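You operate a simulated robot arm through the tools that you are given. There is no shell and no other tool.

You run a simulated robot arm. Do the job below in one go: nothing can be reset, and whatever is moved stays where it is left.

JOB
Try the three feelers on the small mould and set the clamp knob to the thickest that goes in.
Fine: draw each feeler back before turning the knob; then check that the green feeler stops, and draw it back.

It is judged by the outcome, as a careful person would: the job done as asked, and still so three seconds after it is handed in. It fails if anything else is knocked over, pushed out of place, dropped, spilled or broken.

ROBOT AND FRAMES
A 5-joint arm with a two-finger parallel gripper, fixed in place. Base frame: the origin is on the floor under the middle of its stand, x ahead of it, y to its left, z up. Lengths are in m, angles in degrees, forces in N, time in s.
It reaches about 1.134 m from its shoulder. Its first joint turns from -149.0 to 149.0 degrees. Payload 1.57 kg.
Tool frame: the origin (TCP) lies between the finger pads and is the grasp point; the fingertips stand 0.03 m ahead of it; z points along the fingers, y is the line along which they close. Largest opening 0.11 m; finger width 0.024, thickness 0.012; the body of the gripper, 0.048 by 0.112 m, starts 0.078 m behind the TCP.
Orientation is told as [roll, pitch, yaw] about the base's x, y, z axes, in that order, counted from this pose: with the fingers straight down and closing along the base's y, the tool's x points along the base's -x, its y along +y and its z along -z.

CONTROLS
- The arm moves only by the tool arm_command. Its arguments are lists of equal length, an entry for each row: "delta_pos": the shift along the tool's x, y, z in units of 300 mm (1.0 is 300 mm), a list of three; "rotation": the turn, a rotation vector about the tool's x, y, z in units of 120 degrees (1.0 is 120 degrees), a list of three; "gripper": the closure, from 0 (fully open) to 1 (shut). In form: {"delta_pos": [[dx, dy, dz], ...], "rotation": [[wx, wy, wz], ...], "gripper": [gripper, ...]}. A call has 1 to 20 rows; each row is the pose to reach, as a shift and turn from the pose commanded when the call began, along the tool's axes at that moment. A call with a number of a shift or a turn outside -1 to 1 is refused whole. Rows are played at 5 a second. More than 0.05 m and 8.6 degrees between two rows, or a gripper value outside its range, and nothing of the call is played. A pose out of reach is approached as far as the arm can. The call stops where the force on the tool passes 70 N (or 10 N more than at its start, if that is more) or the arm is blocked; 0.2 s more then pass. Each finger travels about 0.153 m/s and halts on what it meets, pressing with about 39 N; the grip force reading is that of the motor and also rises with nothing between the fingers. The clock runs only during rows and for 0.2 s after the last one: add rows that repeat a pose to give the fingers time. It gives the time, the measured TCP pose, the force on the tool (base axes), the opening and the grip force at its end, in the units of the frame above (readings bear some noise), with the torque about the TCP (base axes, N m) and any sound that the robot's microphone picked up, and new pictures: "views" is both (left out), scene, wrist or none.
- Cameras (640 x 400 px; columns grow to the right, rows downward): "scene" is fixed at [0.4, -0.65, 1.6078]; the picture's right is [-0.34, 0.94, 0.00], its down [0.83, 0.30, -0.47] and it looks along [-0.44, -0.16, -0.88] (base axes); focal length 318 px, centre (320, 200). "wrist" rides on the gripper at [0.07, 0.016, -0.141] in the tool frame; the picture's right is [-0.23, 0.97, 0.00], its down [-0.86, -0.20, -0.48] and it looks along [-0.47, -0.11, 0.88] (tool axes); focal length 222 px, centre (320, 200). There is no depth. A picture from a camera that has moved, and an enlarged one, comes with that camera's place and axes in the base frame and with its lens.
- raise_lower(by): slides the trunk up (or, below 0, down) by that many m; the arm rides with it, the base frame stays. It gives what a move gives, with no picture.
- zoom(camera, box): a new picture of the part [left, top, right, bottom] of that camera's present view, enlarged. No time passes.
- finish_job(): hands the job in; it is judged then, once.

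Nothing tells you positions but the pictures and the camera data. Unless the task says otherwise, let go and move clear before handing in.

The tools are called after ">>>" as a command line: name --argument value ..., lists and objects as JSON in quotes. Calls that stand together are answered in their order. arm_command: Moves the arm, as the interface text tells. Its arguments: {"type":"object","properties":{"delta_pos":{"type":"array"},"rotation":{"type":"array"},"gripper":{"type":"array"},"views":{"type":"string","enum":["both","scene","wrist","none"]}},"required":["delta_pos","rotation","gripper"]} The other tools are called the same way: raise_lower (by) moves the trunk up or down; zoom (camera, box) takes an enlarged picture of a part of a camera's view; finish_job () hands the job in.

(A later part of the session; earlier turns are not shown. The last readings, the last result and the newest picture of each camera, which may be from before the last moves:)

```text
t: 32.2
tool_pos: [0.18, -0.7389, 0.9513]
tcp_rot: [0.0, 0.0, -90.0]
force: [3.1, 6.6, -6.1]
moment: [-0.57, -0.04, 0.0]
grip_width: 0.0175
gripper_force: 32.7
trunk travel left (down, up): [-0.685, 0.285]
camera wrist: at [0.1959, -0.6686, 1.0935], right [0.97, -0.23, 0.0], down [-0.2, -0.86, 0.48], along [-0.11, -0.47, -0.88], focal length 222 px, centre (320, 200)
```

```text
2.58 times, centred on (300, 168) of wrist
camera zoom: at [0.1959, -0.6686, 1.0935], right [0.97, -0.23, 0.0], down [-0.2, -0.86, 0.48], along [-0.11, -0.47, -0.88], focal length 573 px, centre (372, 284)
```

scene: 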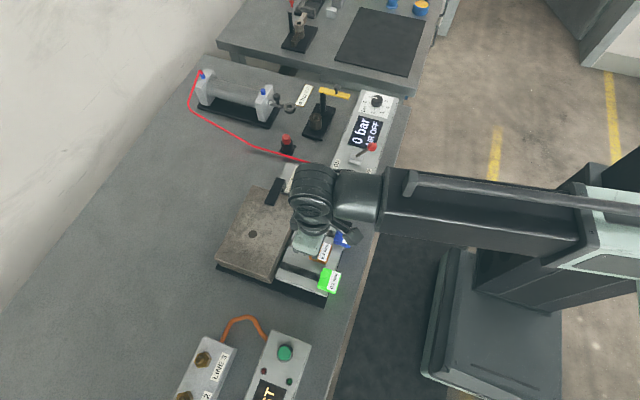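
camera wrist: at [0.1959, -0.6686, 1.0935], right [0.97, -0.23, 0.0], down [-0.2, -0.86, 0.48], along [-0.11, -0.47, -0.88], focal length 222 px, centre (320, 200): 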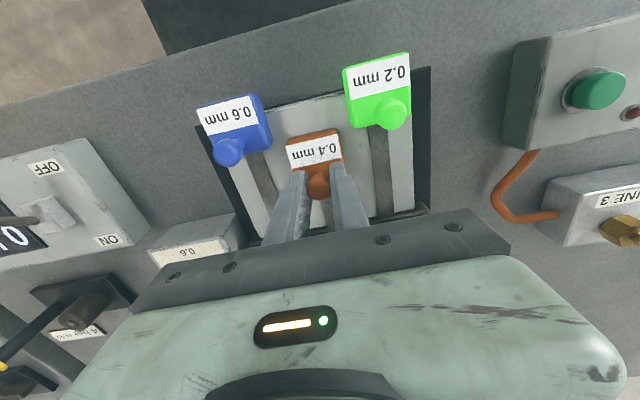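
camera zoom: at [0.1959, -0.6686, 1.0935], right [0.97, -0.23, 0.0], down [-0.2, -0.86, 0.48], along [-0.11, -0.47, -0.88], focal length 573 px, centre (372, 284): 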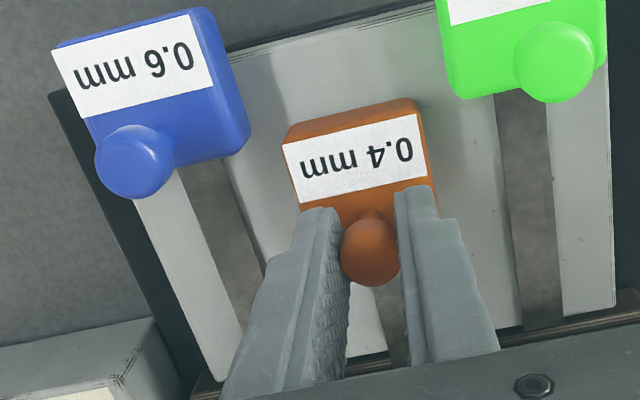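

Orange stops at the same 40 mm of travel as green. I'll look closely at the blades and the slit to be sure that means it is in rather than stopped at the lip.

>>> zoom --camera "wrist" --box '[260, 80, 360, 150]'

>>> zoom --camera "wrist" --box '[360, 120, 460, 240]'

>>> zoom --camera "wrist" --box '[200, 140, 300, 250]'

>>> zoom --camera "scene" --box '[260, 215, 360, 310]'

```text
5.71 times, centred on (310, 115) of wrist
camera zoom: at [0.1959, -0.6686, 1.0935], right [0.97, -0.23, 0.0], down [-0.2, -0.86, 0.48], along [-0.11, -0.47, -0.88], focal length 1269 px, centre (377, 686)
```

zoom: 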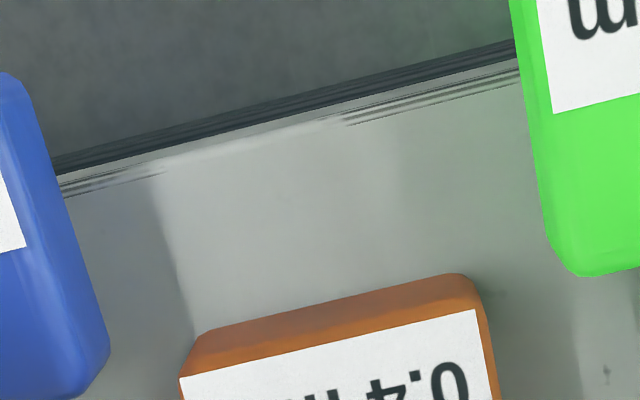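

```text
3.33 times, centred on (410, 180) of wrist
camera zoom: at [0.1959, -0.6686, 1.0935], right [0.97, -0.23, 0.0], down [-0.2, -0.86, 0.48], along [-0.11, -0.47, -0.88], focal length 740 px, centre (20, 267)
```

zoom: 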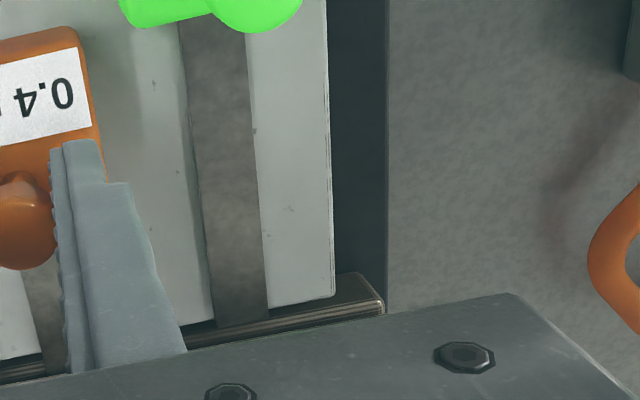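

```text
3.64 times, centred on (250, 195) of wrist
camera zoom: at [0.1959, -0.6686, 1.0935], right [0.97, -0.23, 0.0], down [-0.2, -0.86, 0.48], along [-0.11, -0.47, -0.88], focal length 808 px, centre (574, 218)
```

zoom: 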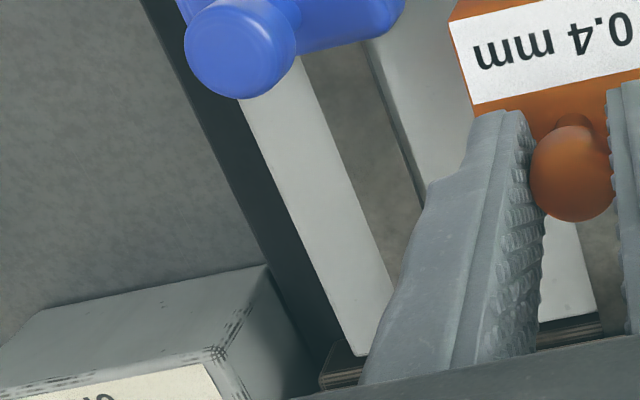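

```text
4.21 times, centred on (310, 262) of scene
camera zoom: at [0.4, -0.65, 1.6078], right [-0.34, 0.94, 0.0], down [0.83, 0.3, -0.47], along [-0.44, -0.16, -0.88], focal length 1340 px, centre (362, -63)
```

zoom: 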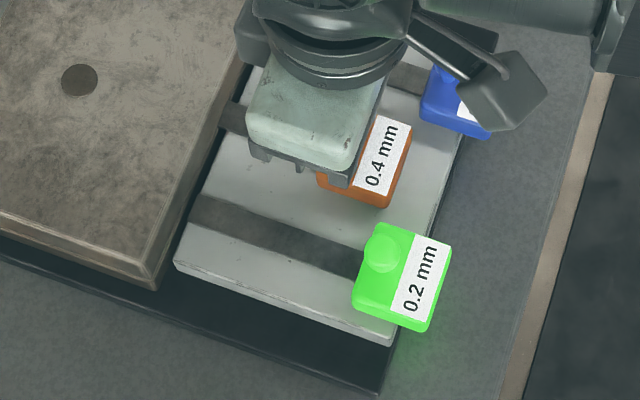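

The dark strips are the blades themselves, lying on a plain table, and orange's blade has slid 40 mm into the mould's slit. So both green and orange go fully in. I'll draw orange straight back the same distance.

>>> arm_command --delta_pos '[[0.012, 0, 0], [0.025, 0, 0], [0.038, 0, 0], [0.051, -0.001, 0], [0.064, -0.001, 0], [0.077, -0.001, 0], [0.09, -0.002, 0], [0.103, -0.002, 0], [0.116, -0.002, 0], [0.128, -0.002, 0], [0.1336, -0.002, 0], [0.1336, -0.002, 0]]' --rotation '[[0, 0, 0], [0, 0, 0], [0, 0, 0], [0, 0, 0], [0, 0, 0], [0, 0, 0], [0, 0, 0], [0, 0, 0], [0, 0, 0], [0, 0, 0], [0, 0, 0], [0, 0, 0]]' --gripper '[1, 1, 1, 1, 1, 1, 1, 1, 1, 1, 1, 1]' --views "wrist"

>>> zoom --camera "wrist" --box '[200, 90, 440, 245]'

```text
t: 34.8
tool_pos: [0.1803, -0.6986, 0.9511]
tcp_rot: [-0.1, 0.0, -90.0]
force: [11.9, -5.5, 5.9]
moment: [0.32, -0.12, -0.04]
grip_width: 0.0174
gripper_force: 32.8
trunk travel left (down, up): [-0.685, 0.285]
camera wrist: at [0.1959, -0.6284, 1.0934], right [0.97, -0.23, 0.0], down [-0.2, -0.85, 0.48], along [-0.11, -0.47, -0.88], focal length 222 px, centre (320, 200)
```

wrist: 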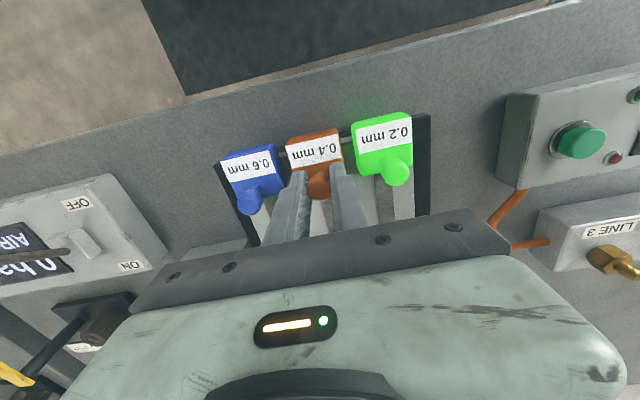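

```text
2.58 times, centred on (320, 168) of wrist
camera zoom: at [0.1959, -0.6284, 1.0934], right [0.97, -0.23, 0.0], down [-0.2, -0.85, 0.48], along [-0.11, -0.47, -0.88], focal length 573 px, centre (320, 284)
```

zoom: 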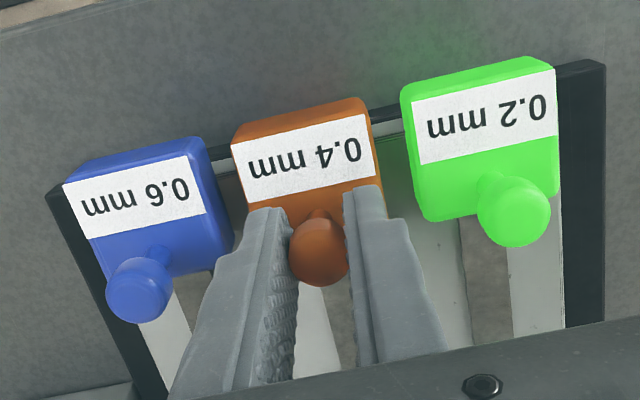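

Orange is back at rest in its original place. I'll release it, rise and move over the blue feeler.

>>> arm_command --delta_pos '[[0, 0, 0], [0, 0, 0], [0, 0, 0]]' --rotation '[[0, 0, 0], [0, 0, 0], [0, 0, 0]]' --gripper '[0.8, 0.636, 0.636]' --views "none"

>>> raise_lower --by 0.045

>>> arm_command --delta_pos '[[0, -0.065, 0], [0, -0.13, 0], [0, -0.183, 0], [0, -0.183, 0]]' --rotation '[[0, 0, 0], [0, 0, 0], [0, 0, 0], [0, 0, 0]]' --gripper '[0.636, 0.636, 0.636, 0.636]' --views "none"

>>> raise_lower --by -0.02

>>> zoom --camera "wrist" --box '[200, 100, 440, 240]'

```text
t: 35.6
tool_pos: [0.1791, -0.6983, 0.9522]
tcp_rot: [0.0, 0.0, -89.9]
force: [-0.1, -0.5, 0.3]
moment: [-0.01, -0.01, -0.04]
grip_width: 0.04
gripper_force: 0.2
trunk travel left (down, up): [-0.685, 0.285]
```

```text
t: 36.4
tool_pos: [0.1798, -0.6997, 0.9976]
tcp_rot: [-0.1, 0.0, -90.0]
force: [-0.9, 0.5, -0.1]
moment: [0.01, -0.02, -0.03]
grip_width: 0.0398
gripper_force: 0.2
trunk travel left (down, up): [-0.73, 0.24]
```

```text
t: 37.4
tool_pos: [0.1235, -0.6983, 0.9978]
tcp_rot: [-0.1, -0.1, -90.1]
force: [-0.1, -0.2, 0.5]
moment: [0.02, 0.02, 0.01]
grip_width: 0.0398
gripper_force: 0.1
trunk travel left (down, up): [-0.73, 0.24]
```

```text
t: 38.1
tool_pos: [0.1249, -0.698, 0.9769]
tcp_rot: [0.1, 0.0, -89.9]
force: [-0.2, 0.9, 0.8]
moment: [0.0, 0.02, -0.01]
grip_width: 0.0399
gripper_force: 0.0
trunk travel left (down, up): [-0.71, 0.26]
```

```text
2.67 times, centred on (320, 170) of wrist
camera zoom: at [0.1399, -0.6281, 1.1184], right [0.97, -0.23, 0.0], down [-0.2, -0.86, 0.48], along [-0.11, -0.47, -0.88], focal length 592 px, centre (320, 280)
```

zoom: 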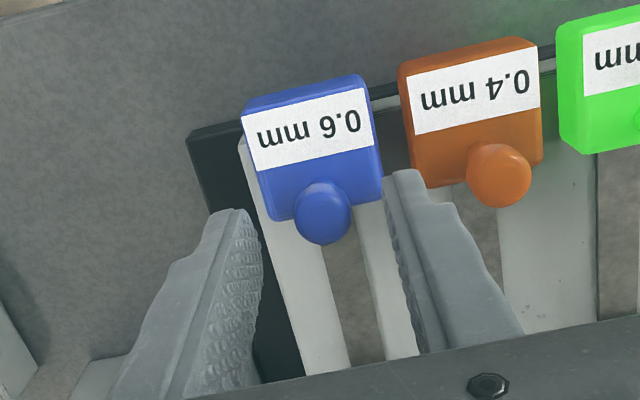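

Blue's peg is centred within about 1 mm. I'll trim, lower and grip it.

>>> arm_command --delta_pos '[[-0.004, 0.0035, 0], [-0.004, 0.0035, 0]]' --rotation '[[0, 0, 0], [0, 0, 0]]' --gripper '[0.636, 0.636]' --views "none"

>>> raise_lower --by -0.025

>>> arm_command --delta_pos '[[0, 0, 0], [0, 0, 0], [0, 0, 0], [0, 0, 0]]' --rotation '[[0, 0, 0], [0, 0, 0], [0, 0, 0], [0, 0, 0]]' --gripper '[0.75, 0.85, 0.95, 1.0]' --views "wrist"

>>> zoom --camera "wrist" --box '[200, 90, 440, 245]'

```text
t: 38.7
tool_pos: [0.1243, -0.699, 0.9768]
tcp_rot: [-0.1, 0.0, -90.0]
force: [0.4, 0.1, -0.7]
moment: [-0.01, -0.02, 0.03]
grip_width: 0.0399
gripper_force: 0.0
trunk travel left (down, up): [-0.71, 0.26]
```

```text
t: 39.4
tool_pos: [0.1247, -0.6998, 0.9512]
tcp_rot: [0.1, 0.0, -89.9]
force: [0.1, 0.5, 0.0]
moment: [0.02, 0.0, 0.0]
grip_width: 0.0403
gripper_force: 0.1
trunk travel left (down, up): [-0.685, 0.285]
```

```text
t: 40.4
tool_pos: [0.1258, -0.6993, 0.9534]
tcp_rot: [0.0, 0.0, -90.0]
force: [-1.3, 0.1, -1.1]
moment: [-0.03, 0.03, 0.04]
grip_width: 0.0179
gripper_force: 32.5
trunk travel left (down, up): [-0.685, 0.285]
camera wrist: at [0.1409, -0.6298, 1.0934], right [0.97, -0.23, 0.0], down [-0.2, -0.86, 0.48], along [-0.11, -0.47, -0.88], focal length 222 px, centre (320, 200)
```

wrist: 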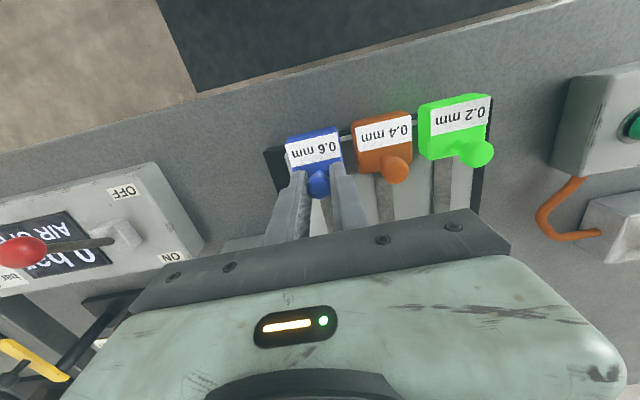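

```text
2.58 times, centred on (320, 168) of wrist
camera zoom: at [0.1409, -0.6298, 1.0934], right [0.97, -0.23, 0.0], down [-0.2, -0.86, 0.48], along [-0.11, -0.47, -0.88], focal length 573 px, centre (320, 284)
```

zoom: 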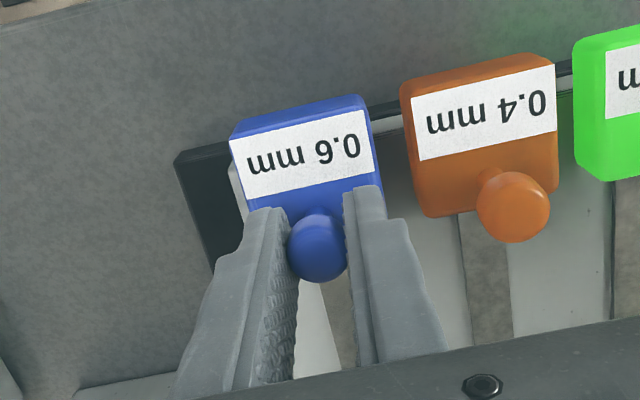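

Blue is gripped and well centred. I'll push very gently in 2 mm calls, since this thickest one may stop early.

>>> arm_command --delta_pos '[[-0.0033, 0, 0], [-0.0067, 0, 0], [-0.0067, 0, 0]]' --rotation '[[0, 0, 0], [0, 0, 0], [0, 0, 0]]' --gripper '[1, 1, 1]' --views "none"

>>> arm_command --delta_pos '[[-0.0033, 0, 0], [-0.0067, 0, 0], [-0.0067, 0, 0]]' --rotation '[[0, 0, 0], [0, 0, 0], [0, 0, 0]]' --gripper '[1, 1, 1]' --views "none"

```text
t: 41.2
tool_pos: [0.125, -0.702, 0.9528]
tcp_rot: [0.0, 0.0, -89.9]
force: [-3.8, 1.4, -2.2]
moment: [0.04, 0.02, 0.0]
grip_width: 0.0179
gripper_force: 32.1
trunk travel left (down, up): [-0.685, 0.285]
```

```text
t: 42.0
tool_pos: [0.1256, -0.7028, 0.9522]
tcp_rot: [0.0, 0.0, -90.0]
force: [-4.7, 1.0, -3.3]
moment: [0.2, 0.06, 0.01]
grip_width: 0.0173
gripper_force: 32.1
trunk travel left (down, up): [-0.685, 0.285]
```

It's 4 mm in and still free. I'll continue in 3 mm calls.

>>> arm_command --delta_pos '[[-0.0033, -0.001, 0], [-0.0067, -0.001, 0], [-0.01, -0.001, 0], [-0.01, -0.001, 0]]' --rotation '[[0, 0, 0], [0, 0, 0], [0, 0, 0], [0, 0, 0]]' --gripper '[1, 1, 1, 1]' --views "none"

```text
t: 43.0
tool_pos: [0.1239, -0.7073, 0.9518]
tcp_rot: [0.1, -0.1, -90.0]
force: [1.5, 1.4, -1.4]
moment: [0.2, -0.04, -0.03]
grip_width: 0.0174
gripper_force: 32.9
trunk travel left (down, up): [-0.685, 0.285]
```

>>> arm_command --delta_pos '[[-0.0033, 0, 0], [-0.0067, 0, 0], [-0.01, 0, 0], [-0.01, 0, 0]]' --rotation '[[0, 0, 0], [0, 0, 0], [0, 0, 0], [0, 0, 0]]' --gripper '[1, 1, 1, 1]' --views "none"

```text
t: 44.0
tool_pos: [0.125, -0.7097, 0.9529]
tcp_rot: [0.1, 0.0, -89.9]
force: [2.2, 0.4, -1.6]
moment: [0.1, -0.02, -0.01]
grip_width: 0.0174
gripper_force: 32.1
trunk travel left (down, up): [-0.685, 0.285]
```

Blue is 10 mm in and still free. I'll continue.

>>> arm_command --delta_pos '[[-0.0033, 0, 0], [-0.0067, 0, 0], [-0.01, 0, 0], [-0.01, 0, 0]]' --rotation '[[0, 0, 0], [0, 0, 0], [0, 0, 0], [0, 0, 0]]' --gripper '[1, 1, 1, 1]' --views "none"

```text
t: 45.0
tool_pos: [0.1243, -0.7142, 0.9528]
tcp_rot: [0.0, -0.1, -90.0]
force: [-5.5, 0.2, -2.2]
moment: [-0.07, 0.1, -0.01]
grip_width: 0.0173
gripper_force: 32.4
trunk travel left (down, up): [-0.685, 0.285]
```

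>>> arm_command --delta_pos '[[-0.0033, -0.001, 0], [-0.0067, -0.001, 0], [-0.01, -0.001, 0], [-0.01, -0.001, 0]]' --rotation '[[0, 0, 0], [0, 0, 0], [0, 0, 0], [0, 0, 0]]' --gripper '[1, 1, 1, 1]' --views "wrist"

>>> zoom --camera "wrist" --box '[200, 90, 440, 245]'

```text
t: 46.0
tool_pos: [0.1244, -0.7149, 0.9525]
tcp_rot: [0.1, 0.0, -89.9]
force: [0.0, 1.2, -1.4]
moment: [0.09, -0.04, 0.01]
grip_width: 0.0176
gripper_force: 32.1
trunk travel left (down, up): [-0.685, 0.285]
camera wrist: at [0.1408, -0.6455, 1.0935], right [0.97, -0.23, 0.0], down [-0.2, -0.86, 0.48], along [-0.11, -0.47, -0.88], focal length 222 px, centre (320, 200)
```

wrist: 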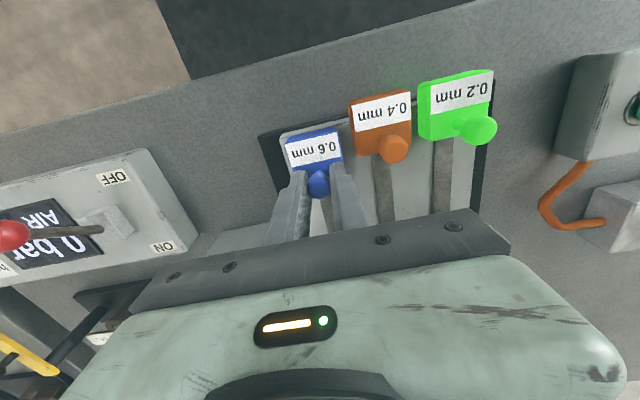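

```text
2.58 times, centred on (320, 168) of wrist
camera zoom: at [0.1408, -0.6455, 1.0935], right [0.97, -0.23, 0.0], down [-0.2, -0.86, 0.48], along [-0.11, -0.47, -0.88], focal length 573 px, centre (320, 284)
```

zoom: 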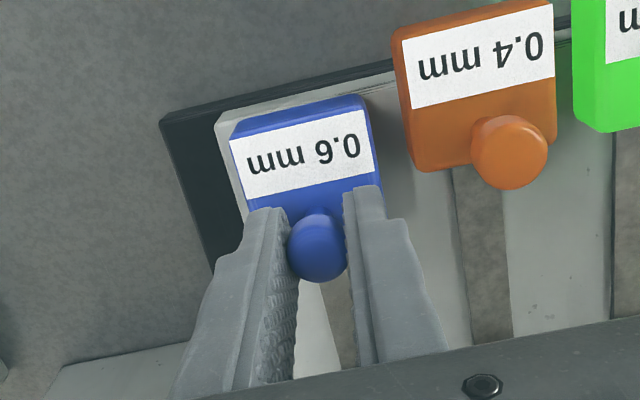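

Blue is 16 mm in with no resistance. I'll continue.

>>> arm_command --delta_pos '[[-0.0033, 0, 0], [-0.0067, 0, 0], [-0.01, 0, 0], [-0.01, 0, 0]]' --rotation '[[0, 0, 0], [0, 0, 0], [0, 0, 0], [0, 0, 0]]' --gripper '[1, 1, 1, 1]' --views "none"

```text
t: 47.0
tool_pos: [0.1257, -0.7193, 0.9521]
tcp_rot: [0.1, 0.0, -90.1]
force: [1.8, -0.6, -0.6]
moment: [0.21, 0.0, -0.01]
grip_width: 0.0177
gripper_force: 32.5
trunk travel left (down, up): [-0.685, 0.285]
```

>>> arm_command --delta_pos '[[-0.0033, 0, 0], [-0.0067, 0, 0], [-0.01, 0, 0], [-0.01, 0, 0]]' --rotation '[[0, 0, 0], [0, 0, 0], [0, 0, 0], [0, 0, 0]]' --gripper '[1, 1, 1, 1]' --views "none"

```text
t: 48.0
tool_pos: [0.1247, -0.7223, 0.9522]
tcp_rot: [-0.1, 0.0, -90.0]
force: [6.1, -0.1, 0.2]
moment: [0.13, -0.09, -0.02]
grip_width: 0.0174
gripper_force: 32.8
trunk travel left (down, up): [-0.685, 0.285]
```

Blue is 22 mm in and still free. I'll carry on.

>>> arm_command --delta_pos '[[-0.0033, 0.001, 0], [-0.0067, 0.001, 0], [-0.01, 0.001, 0], [-0.01, 0.001, 0]]' --rotation '[[0, 0, 0], [0, 0, 0], [0, 0, 0], [0, 0, 0]]' --gripper '[1, 1, 1, 1]' --views "none"

```text
t: 49.0
tool_pos: [0.1255, -0.7245, 0.9519]
tcp_rot: [0.1, 0.0, -89.9]
force: [2.2, -0.4, -0.5]
moment: [0.11, -0.01, 0.01]
grip_width: 0.0177
gripper_force: 32.0
trunk travel left (down, up): [-0.685, 0.285]
```

>>> arm_command --delta_pos '[[-0.0033, 0, 0], [-0.0067, 0, 0], [-0.01, 0, 0], [-0.01, 0, 0]]' --rotation '[[0, 0, 0], [0, 0, 0], [0, 0, 0], [0, 0, 0]]' --gripper '[1, 1, 1, 1]' --views "none"

```text
t: 50.0
tool_pos: [0.1252, -0.7282, 0.9527]
tcp_rot: [0.0, 0.0, -90.0]
force: [0.9, 0.5, 0.3]
moment: [0.14, 0.0, -0.04]
grip_width: 0.0178
gripper_force: 32.5
trunk travel left (down, up): [-0.685, 0.285]
```

Blue is 28 mm in and still free. I'll continue toward 40 mm.

>>> arm_command --delta_pos '[[-0.0033, 0, 0], [-0.0067, 0, 0], [-0.01, 0, 0], [-0.01, 0, 0]]' --rotation '[[0, 0, 0], [0, 0, 0], [0, 0, 0], [0, 0, 0]]' --gripper '[1, 1, 1, 1]' --views "none"

```text
t: 51.0
tool_pos: [0.1248, -0.7306, 0.9501]
tcp_rot: [0.0, 0.0, -90.0]
force: [2.3, 1.2, -0.3]
moment: [0.13, -0.02, 0.0]
grip_width: 0.0176
gripper_force: 32.8
trunk travel left (down, up): [-0.685, 0.285]
```

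>>> arm_command --delta_pos '[[-0.0033, 0, 0], [-0.0067, 0, 0], [-0.01, 0, 0], [-0.01, 0, 0]]' --rotation '[[0, 0, 0], [0, 0, 0], [0, 0, 0], [0, 0, 0]]' --gripper '[1, 1, 1, 1]' --views "both"

>>> zoom --camera "wrist" --box '[200, 90, 440, 245]'

```text
t: 52.0
tool_pos: [0.125, -0.7341, 0.951]
tcp_rot: [0.1, 0.0, -90.1]
force: [-0.5, 0.1, -1.0]
moment: [0.07, 0.03, 0.03]
grip_width: 0.0176
gripper_force: 32.6
trunk travel left (down, up): [-0.685, 0.285]
camera wrist: at [0.1409, -0.6638, 1.0935], right [0.97, -0.23, 0.0], down [-0.2, -0.86, 0.48], along [-0.11, -0.47, -0.88], focal length 222 px, centre (320, 200)
```

scene: 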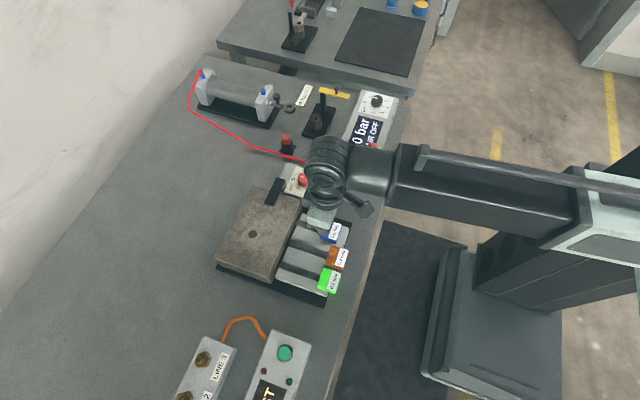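
wrist: 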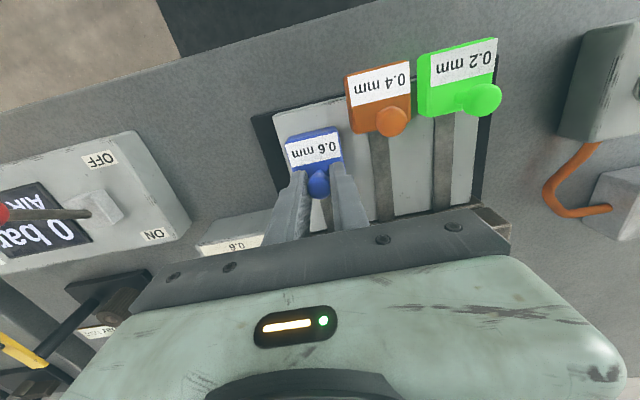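

```text
2.58 times, centred on (320, 168) of wrist
camera zoom: at [0.1409, -0.6638, 1.0935], right [0.97, -0.23, 0.0], down [-0.2, -0.86, 0.48], along [-0.11, -0.47, -0.88], focal length 573 px, centre (320, 284)
```

zoom: 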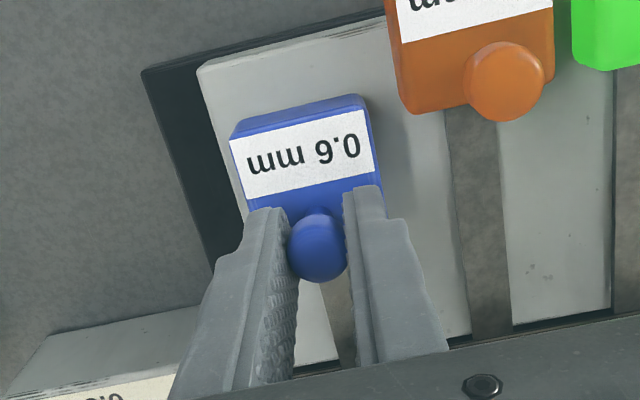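

Blue is 34 mm in and still free; I'm nearing the 40 mm mark where the others stopped. I'll continue carefully.

>>> arm_command --delta_pos '[[-0.0033, 0, 0], [-0.0067, 0, 0], [-0.01, 0, 0], [-0.01, 0, 0]]' --rotation '[[0, 0, 0], [0, 0, 0], [0, 0, 0], [0, 0, 0]]' --gripper '[1, 1, 1, 1]' --views "none"

>>> arm_command --delta_pos '[[-0.0033, 0, 0], [-0.0067, 0, 0], [-0.0067, 0, 0]]' --rotation '[[0, 0, 0], [0, 0, 0], [0, 0, 0]]' --gripper '[1, 1, 1]' --views "none"

>>> zoom --camera "wrist" --box '[200, 90, 440, 245]'

```text
t: 53.0
tool_pos: [0.1247, -0.7374, 0.9515]
tcp_rot: [0.0, 0.1, -90.0]
force: [0.4, 0.0, -1.8]
moment: [0.01, 0.04, -0.02]
grip_width: 0.0178
gripper_force: 32.7
trunk travel left (down, up): [-0.685, 0.285]
```

```text
t: 53.8
tool_pos: [0.1245, -0.7387, 0.9531]
tcp_rot: [0.1, 0.1, -90.1]
force: [-1.1, 0.8, -1.6]
moment: [0.04, 0.02, -0.04]
grip_width: 0.0172
gripper_force: 32.7
trunk travel left (down, up): [-0.685, 0.285]
```

```text
2.58 times, centred on (320, 168) of wrist
camera zoom: at [0.1409, -0.6688, 1.0935], right [0.97, -0.23, 0.0], down [-0.2, -0.86, 0.48], along [-0.11, -0.47, -0.88], focal length 573 px, centre (320, 284)
```

zoom: 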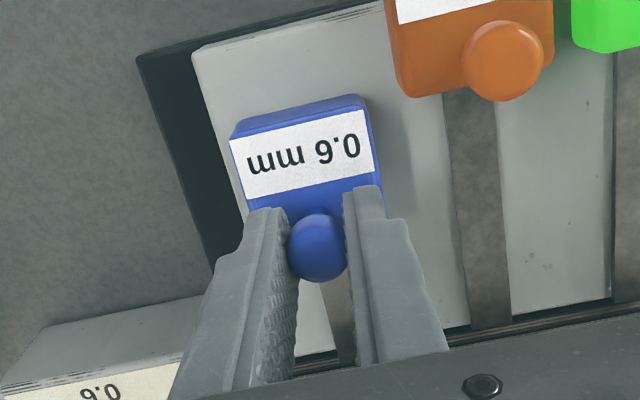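

Blue is now 39 mm in with no resistance. I'll take the last 2 mm to find its stop.

>>> arm_command --delta_pos '[[-0.0033, 0, 0], [-0.0067, 0, 0], [-0.0067, 0, 0]]' --rotation '[[0, 0, 0], [0, 0, 0], [0, 0, 0]]' --gripper '[1, 1, 1]' --views "none"

>>> zoom --camera "wrist" --box '[340, 120, 540, 245]'

>>> zoom --camera "scene" --box '[255, 200, 355, 310]'

```text
t: 54.6
tool_pos: [0.1247, -0.7404, 0.9516]
tcp_rot: [0.0, 0.1, -90.0]
force: [-1.2, 16.0, -13.5]
moment: [-0.18, 0.0, 0.04]
grip_width: 0.0174
gripper_force: 32.5
trunk travel left (down, up): [-0.685, 0.285]
```

```text
3.20 times, centred on (440, 182) of wrist
camera zoom: at [0.1409, -0.6701, 1.0937], right [0.97, -0.23, 0.0], down [-0.2, -0.86, 0.48], along [-0.11, -0.46, -0.88], focal length 711 px, centre (-64, 256)
```

zoom: 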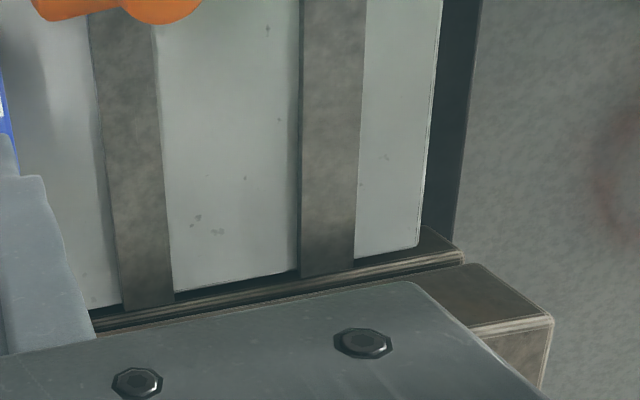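

```text
3.64 times, centred on (305, 255) of scene
camera zoom: at [0.4, -0.65, 1.6078], right [-0.34, 0.94, 0.0], down [0.83, 0.3, -0.47], along [-0.44, -0.16, -0.88], focal length 1157 px, centre (374, 0)
```

zoom: 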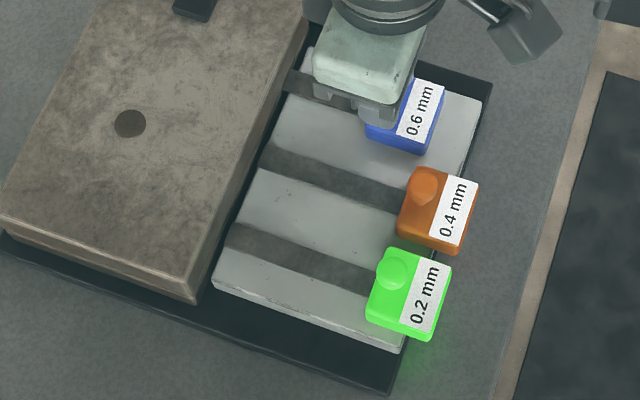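

Blue also goes fully in: its blade slid about 40 mm, and the resting orange and green blade tips can be seen lying just in front of the mould lip. So all three go in, and the thickest is blue, 0.6 mm. I'll draw blue back to rest.

>>> arm_command --delta_pos '[[0.012, 0, 0], [0.025, 0, 0], [0.038, 0, 0], [0.051, 0, 0], [0.064, 0, 0], [0.077, 0, 0], [0.09, 0, 0], [0.103, 0.001, 0], [0.116, 0.001, 0], [0.128, 0.001, 0], [0.135, 0.001, 0], [0.135, 0.001, 0]]' --rotation '[[0, 0, 0], [0, 0, 0], [0, 0, 0], [0, 0, 0], [0, 0, 0], [0, 0, 0], [0, 0, 0], [0, 0, 0], [0, 0, 0], [0, 0, 0], [0, 0, 0], [0, 0, 0]]' --gripper '[1, 1, 1, 1, 1, 1, 1, 1, 1, 1, 1, 1]' --views "wrist"

>>> zoom --camera "wrist" --box '[200, 90, 440, 245]'

```text
t: 57.2
tool_pos: [0.1245, -0.6993, 0.953]
tcp_rot: [0.0, -0.1, -90.1]
force: [-1.2, -0.7, 2.3]
moment: [0.09, 0.02, 0.0]
grip_width: 0.0173
gripper_force: 32.9
trunk travel left (down, up): [-0.685, 0.285]
camera wrist: at [0.1409, -0.6304, 1.0936], right [0.97, -0.23, 0.0], down [-0.2, -0.86, 0.48], along [-0.11, -0.47, -0.88], focal length 222 px, centre (320, 200)
```

wrist: 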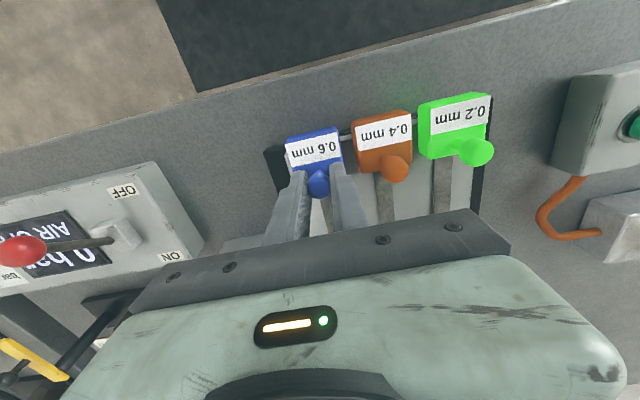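

```text
2.58 times, centred on (320, 168) of wrist
camera zoom: at [0.1409, -0.6304, 1.0936], right [0.97, -0.23, 0.0], down [-0.2, -0.86, 0.48], along [-0.11, -0.47, -0.88], focal length 573 px, centre (320, 284)
```

zoom: 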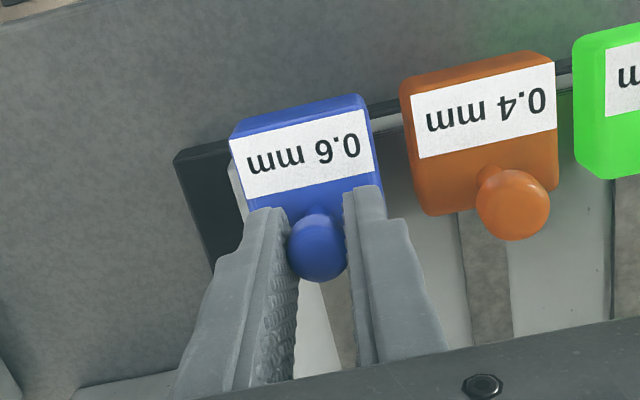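

Blue is nearly at its original place, about 0.6 mm short. I'll ease it back that last bit, then release.

>>> arm_command --delta_pos '[[0.0025, 0, 0], [0.0025, 0, 0]]' --rotation '[[0, 0, 0], [0, 0, 0]]' --gripper '[1, 1]' --views "none"

>>> arm_command --delta_pos '[[0, 0, 0], [0, 0, 0], [0, 0, 0]]' --rotation '[[0, 0, 0], [0, 0, 0], [0, 0, 0]]' --gripper '[0.8, 0.636, 0.636]' --views "none"

>>> raise_lower --by 0.13

>>> zoom --camera "wrist" --box '[160, 60, 480, 240]'

```text
t: 57.8
tool_pos: [0.1264, -0.7006, 0.9521]
tcp_rot: [0.0, 0.1, -90.1]
force: [-3.3, -5.3, 5.5]
moment: [0.55, 0.02, 0.0]
grip_width: 0.0174
gripper_force: 32.2
trunk travel left (down, up): [-0.685, 0.285]
```

```text
t: 58.6
tool_pos: [0.125, -0.7001, 0.9519]
tcp_rot: [0.0, -0.1, -89.9]
force: [-0.1, -0.4, 0.6]
moment: [-0.02, -0.03, 0.04]
grip_width: 0.0405
gripper_force: 0.1
trunk travel left (down, up): [-0.685, 0.285]
```

```text
t: 60.2
tool_pos: [0.1256, -0.6995, 1.0822]
tcp_rot: [0.0, -0.1, -90.0]
force: [-0.4, 0.9, -0.2]
moment: [-0.01, -0.01, 0.02]
grip_width: 0.0399
gripper_force: 0.0
trunk travel left (down, up): [-0.815, 0.155]
```

```text
2.00 times, centred on (320, 150) of wrist
camera zoom: at [0.1414, -0.6295, 1.2234], right [0.97, -0.23, 0.0], down [-0.2, -0.86, 0.48], along [-0.11, -0.47, -0.88], focal length 444 px, centre (320, 300)
```

zoom: 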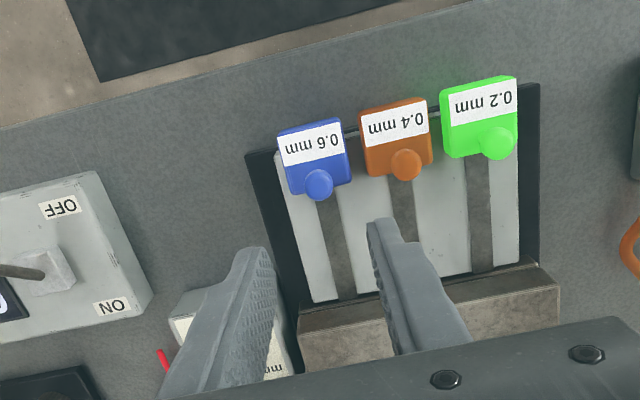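

All three feelers are back at their rear stops and the gripper is clear. Now I'll move over to the dial box to look at the clamp knob closely.

>>> arm_command --delta_pos '[[-0.08, -0.09, 0], [-0.16, -0.18, 0], [-0.24, -0.27, 0], [-0.335, -0.365, 0], [-0.335, -0.365, 0]]' --rotation '[[0, 0, 0], [0, 0, 0], [0, 0, 0], [0, 0, 0], [0, 0, 0]]' --gripper '[0.5, 0.3, 0, 0, 0]'

>>> zoom --camera "wrist" --box '[200, 80, 440, 230]'

>>> zoom --camera "scene" --box '[240, 150, 380, 310]'

```text
t: 61.4
tool_pos: [0.0146, -0.7997, 1.0809]
tcp_rot: [0.0, 0.0, -90.0]
force: [-0.3, -0.2, -0.7]
moment: [0.02, -0.05, -0.01]
grip_width: 0.1102
gripper_force: 0.1
trunk travel left (down, up): [-0.815, 0.155]
camera wrist: at [0.0305, -0.7308, 1.2234], right [0.97, -0.23, 0.0], down [-0.2, -0.86, 0.48], along [-0.11, -0.47, -0.88], focal length 222 px, centre (320, 200)
```

scene: 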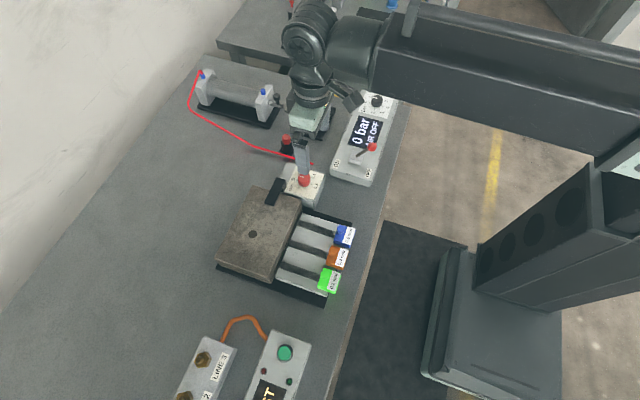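
wrist: 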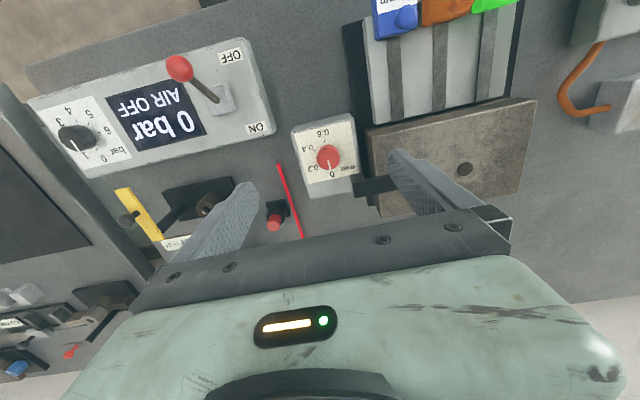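

```text
2.67 times, centred on (320, 155) of wrist
camera zoom: at [0.0305, -0.7308, 1.2234], right [0.97, -0.23, 0.0], down [-0.2, -0.86, 0.48], along [-0.11, -0.47, -0.88], focal length 592 px, centre (320, 320)
```

zoom: 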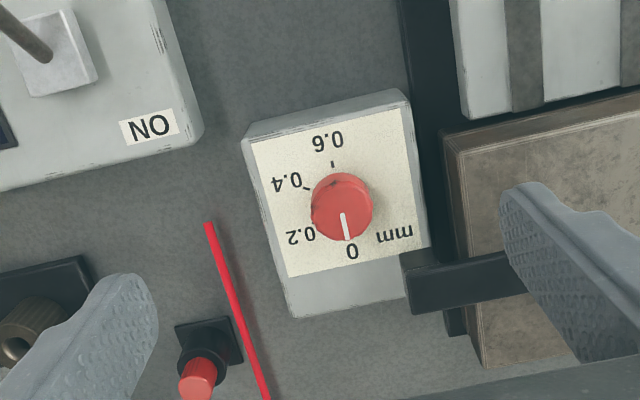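

```text
2.50 times, centred on (310, 230) of scene
camera zoom: at [0.4, -0.65, 1.6078], right [-0.34, 0.94, 0.0], down [0.83, 0.3, -0.47], along [-0.44, -0.16, -0.88], focal length 796 px, centre (345, 125)
```

zoom: 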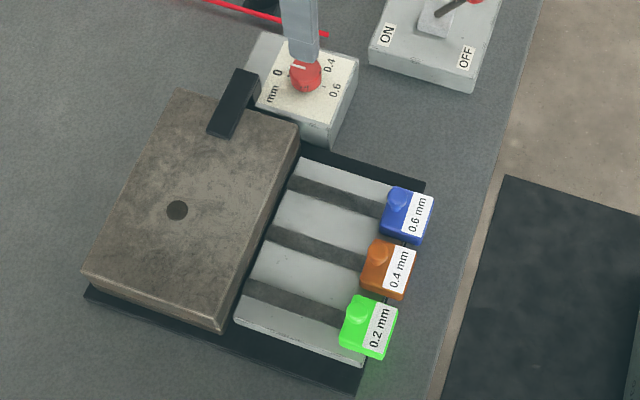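

The dial is clear now: 0 is at the -y side, 0.2 and 0.4 on the -x side, and 0.6 at the +y side. The pointer stands at 0, so setting 0.6 needs half a turn clockwise seen from above. The knob centre is about (0.019, -0.830), with its top near z≈0.93, so I'll centre above it and look again.

>>> arm_command --delta_pos '[[-0.05, 0.008, 0], [-0.1, 0.015, 0], [-0.1, 0.015, 0]]' --rotation '[[0, 0, 0], [0, 0, 0], [0, 0, 0]]' --gripper '[0, 0, 0]' --views "wrist"

>>> raise_lower --by -0.05

>>> zoom --camera "wrist" --box '[220, 80, 420, 220]'

```text
t: 62.2
tool_pos: [0.0212, -0.8313, 1.0814]
tcp_rot: [0.0, 0.1, -90.0]
force: [0.0, 0.7, 0.2]
moment: [0.0, 0.0, 0.01]
grip_width: 0.11
gripper_force: 0.1
trunk travel left (down, up): [-0.815, 0.155]
camera wrist: at [0.0358, -0.7601, 1.2235], right [0.97, -0.23, 0.0], down [-0.2, -0.86, 0.48], along [-0.11, -0.47, -0.88], focal length 222 px, centre (320, 200)
```

wrist: 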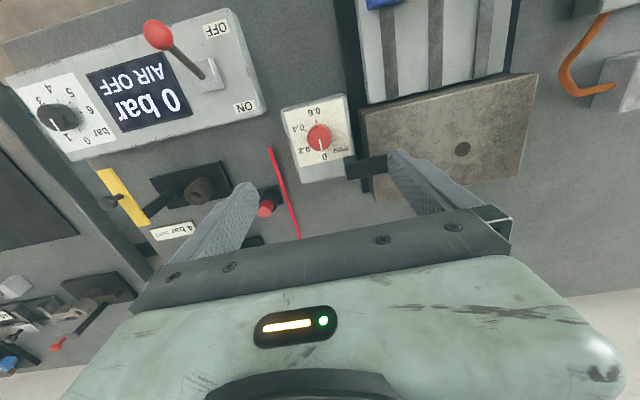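

```text
t: 63.1
tool_pos: [0.0191, -0.8311, 1.0319]
tcp_rot: [0.1, -0.1, -89.9]
force: [0.4, 0.1, 0.0]
moment: [0.03, -0.01, -0.02]
grip_width: 0.1099
gripper_force: 0.0
trunk travel left (down, up): [-0.765, 0.205]
```

```text
2.86 times, centred on (320, 150) of wrist
camera zoom: at [0.0359, -0.76, 1.1735], right [0.97, -0.23, 0.0], down [-0.2, -0.86, 0.48], along [-0.11, -0.47, -0.88], focal length 635 px, centre (320, 343)
```

zoom: 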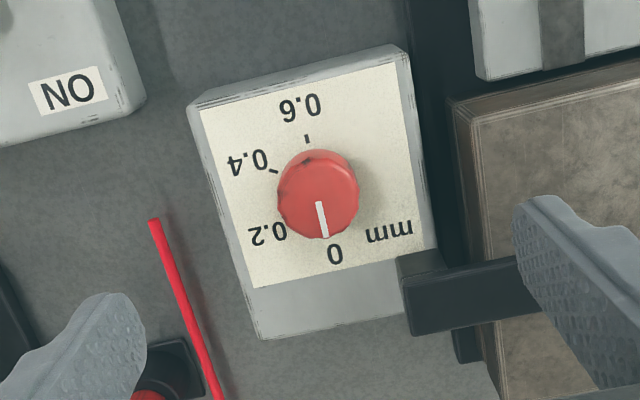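

The knob sits centred below the tool, about 36 mm wide, with the pointer exactly at 0. To turn it half a turn clockwise in one grip I'd like to start at yaw +90, so I'll test that wrist range in free air, with the fingers partly closed to stay compact.

>>> arm_command --delta_pos '[[0, 0, 0], [0, 0, 0], [0, 0, 0], [0, 0, 0], [0, 0, 0], [0, 0, 0], [0, 0, 0], [0, 0, 0], [0, 0, 0], [0, 0, 0], [0, 0, 0], [0, 0, 0], [0, 0, 0]]' --rotation '[[0, 0, -0.0625], [0, 0, -0.125], [0, 0, -0.1875], [0, 0, -0.25], [0, 0, -0.3125], [0, 0, -0.375], [0, 0, -0.4375], [0, 0, -0.5], [0, 0, -0.5625], [0, 0, -0.625], [0, 0, -0.6875], [0, 0, -0.75], [0, 0, -0.75]]' --gripper '[0.3, 0.5, 0.5, 0.5, 0.5, 0.5, 0.5, 0.5, 0.5, 0.5, 0.5, 0.5, 0.5]' --views "none"

>>> arm_command --delta_pos '[[0, 0, 0], [0, 0, 0], [0, 0, 0], [0, 0, 0], [0, 0, 0], [0, 0, 0], [0, 0, 0], [0, 0, 0], [0, 0, 0], [0, 0, 0], [0, 0, 0], [0, 0, 0], [0, 0, 0]]' --rotation '[[0, 0, -0.0625], [0, 0, -0.125], [0, 0, -0.1875], [0, 0, -0.25], [0, 0, -0.3125], [0, 0, -0.375], [0, 0, -0.4375], [0, 0, -0.5], [0, 0, -0.5625], [0, 0, -0.625], [0, 0, -0.6875], [0, 0, -0.75], [0, 0, -0.75]]' --gripper '[0.5, 0.5, 0.5, 0.5, 0.5, 0.5, 0.5, 0.5, 0.5, 0.5, 0.5, 0.5, 0.5]' --views "both"

```text
t: 65.9
tool_pos: [0.0202, -0.8301, 1.0326]
tcp_rot: [-0.1, -0.1, 0.0]
force: [-0.1, -0.4, 0.5]
moment: [0.01, -0.02, 0.01]
grip_width: 0.0551
gripper_force: 0.2
trunk travel left (down, up): [-0.765, 0.205]
```

```text
t: 68.7
tool_pos: [0.0335, -0.8309, 1.0321]
tcp_rot: [0.3, 0.0, 81.4]
force: [-0.7, -0.6, 0.7]
moment: [0.0, -0.03, -0.01]
grip_width: 0.055
gripper_force: 0.0
out of reach, approached as far as the arm can: row 11, 12, 13
trunk travel left (down, up): [-0.765, 0.205]
camera wrist: at [0.0075, -0.8964, 1.1736], right [-0.93, 0.37, 0.0], down [0.33, 0.82, 0.48], along [0.17, 0.44, -0.88], focal length 222 px, centre (320, 200)
```

scene: 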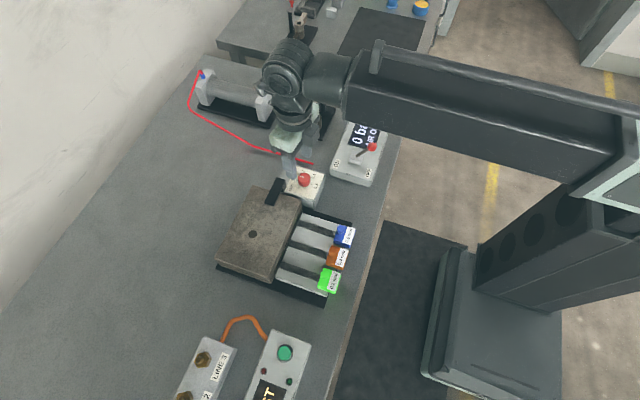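
wrist: 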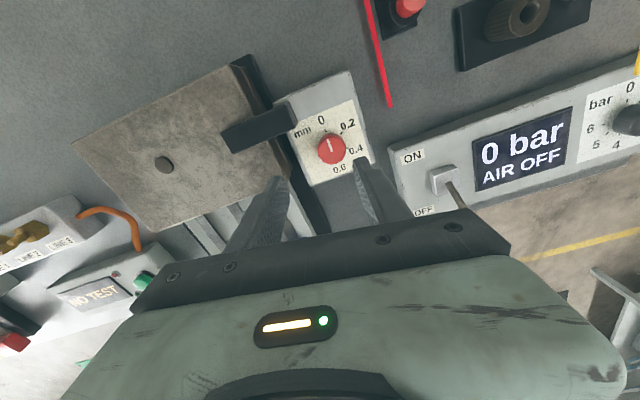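

The wrist runs out of range near yaw +80, so I'll turn the knob in two 90° grips, from yaw 0 to -90 each time. I'll go back to yaw 0 first.

>>> arm_command --delta_pos '[[0, 0, 0], [0, 0, 0], [0, 0, 0], [0, 0, 0], [0, 0, 0], [0, 0, 0], [0, 0, 0], [0, 0, 0], [0, 0, 0], [0, 0, 0], [0, 0, 0], [0, 0, 0], [0, 0, 0]]' --rotation '[[0, 0, 0.0625], [0, 0, 0.125], [0, 0, 0.1875], [0, 0, 0.25], [0, 0, 0.3125], [0, 0, 0.375], [0, 0, 0.4375], [0, 0, 0.5], [0, 0, 0.5625], [0, 0, 0.625], [0, 0, 0.6875], [0, 0, 0.75], [0, 0, 0.75]]' --gripper '[0.5, 0.5, 0.5, 0.5, 0.5, 0.5, 0.5, 0.5, 0.5, 0.5, 0.5, 0.5, 0.5]' --views "wrist"

>>> zoom --camera "wrist" --box '[220, 80, 420, 220]'

```text
t: 71.5
tool_pos: [0.0332, -0.8317, 1.0325]
tcp_rot: [0.0, 0.3, -8.7]
force: [-0.9, 0.1, 0.3]
moment: [-0.01, 0.01, -0.01]
grip_width: 0.055
gripper_force: 0.2
trunk travel left (down, up): [-0.765, 0.205]
camera wrist: at [-0.0327, -0.804, 1.1738], right [0.37, 0.93, 0.0], down [0.82, -0.33, 0.47], along [0.44, -0.18, -0.88], focal length 222 px, centre (320, 200)
```

wrist: 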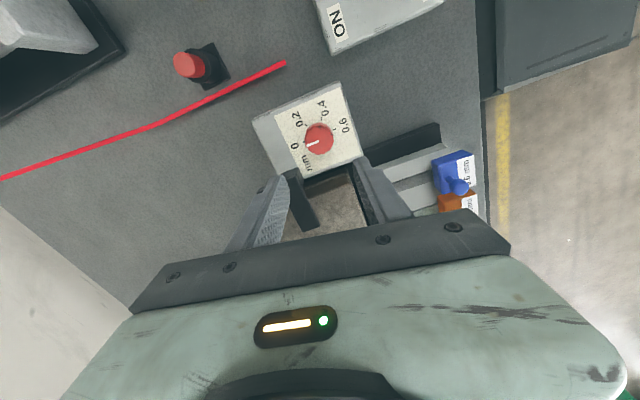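

```text
2.86 times, centred on (320, 150) of wrist
camera zoom: at [-0.0327, -0.804, 1.1738], right [0.37, 0.93, 0.0], down [0.82, -0.33, 0.47], along [0.44, -0.18, -0.88], focal length 635 px, centre (320, 343)
```

zoom: 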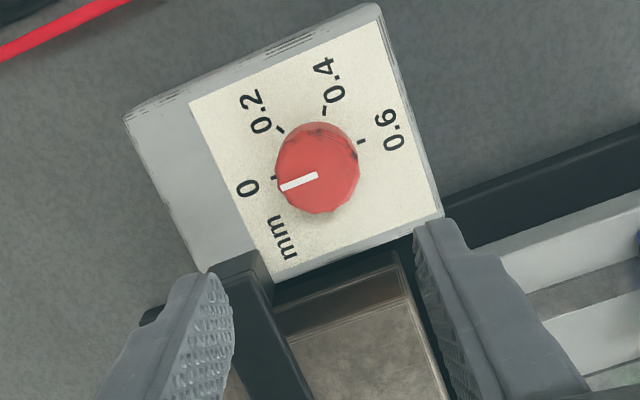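

All the ticks are visible, evenly spaced 60° apart, with the pointer at 0. Triangulated, the knob centre is about (0.020, -0.827), its top z≈0.938, the plate z≈0.914 and the diameter ≈31 mm. I'll square up to yaw 0 above it with a 50 mm opening.

>>> arm_command --delta_pos '[[0.016, 0.002, 0], [0.033, 0.004, 0], [0.049, 0.005, 0], [0.049, 0.005, 0]]' --rotation '[[0, -0.001, -0.024], [0, -0.002, -0.048], [0, -0.0025, -0.0725], [0, -0.0025, -0.0725]]' --gripper '[0.545, 0.545, 0.545, 0.545]' --views "wrist"

>>> raise_lower --by -0.04

>>> zoom --camera "wrist" --box '[220, 90, 420, 230]'

>>> zoom --camera "scene" --box '[250, 130, 360, 210]'

```text
t: 72.5
tool_pos: [0.018, -0.8276, 1.032]
tcp_rot: [0.0, 0.0, 0.2]
force: [0.2, -0.3, -0.3]
moment: [0.0, 0.0, 0.0]
grip_width: 0.0502
gripper_force: 0.1
trunk travel left (down, up): [-0.765, 0.205]
camera wrist: at [-0.0512, -0.811, 1.1735], right [0.22, 0.97, 0.0], down [0.86, -0.2, 0.48], along [0.47, -0.11, -0.88], focal length 222 px, centre (320, 200)
```

wrist: 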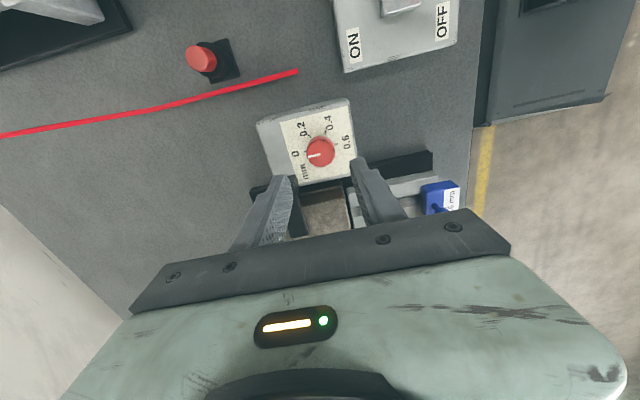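

```text
t: 73.3
tool_pos: [0.0189, -0.8282, 0.9924]
tcp_rot: [-0.1, 0.0, 0.0]
force: [-0.5, -0.7, -1.0]
moment: [0.0, 0.01, -0.01]
grip_width: 0.0499
gripper_force: 0.0
trunk travel left (down, up): [-0.725, 0.245]
```

```text
2.86 times, centred on (320, 160) of wrist
camera zoom: at [-0.051, -0.8109, 1.1335], right [0.23, 0.97, 0.0], down [0.86, -0.2, 0.48], along [0.47, -0.11, -0.88], focal length 635 px, centre (320, 314)
```

zoom: 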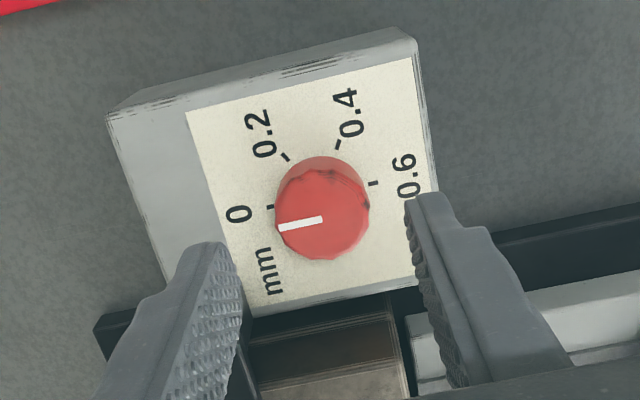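

```text
5.00 times, centred on (305, 170) of scene
camera zoom: at [0.4, -0.65, 1.6078], right [-0.34, 0.94, 0.0], down [0.83, 0.3, -0.47], along [-0.44, -0.16, -0.88], focal length 1591 px, centre (395, 350)
```

zoom: 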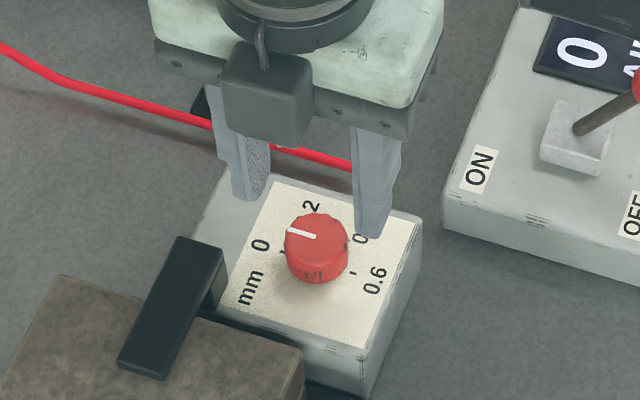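

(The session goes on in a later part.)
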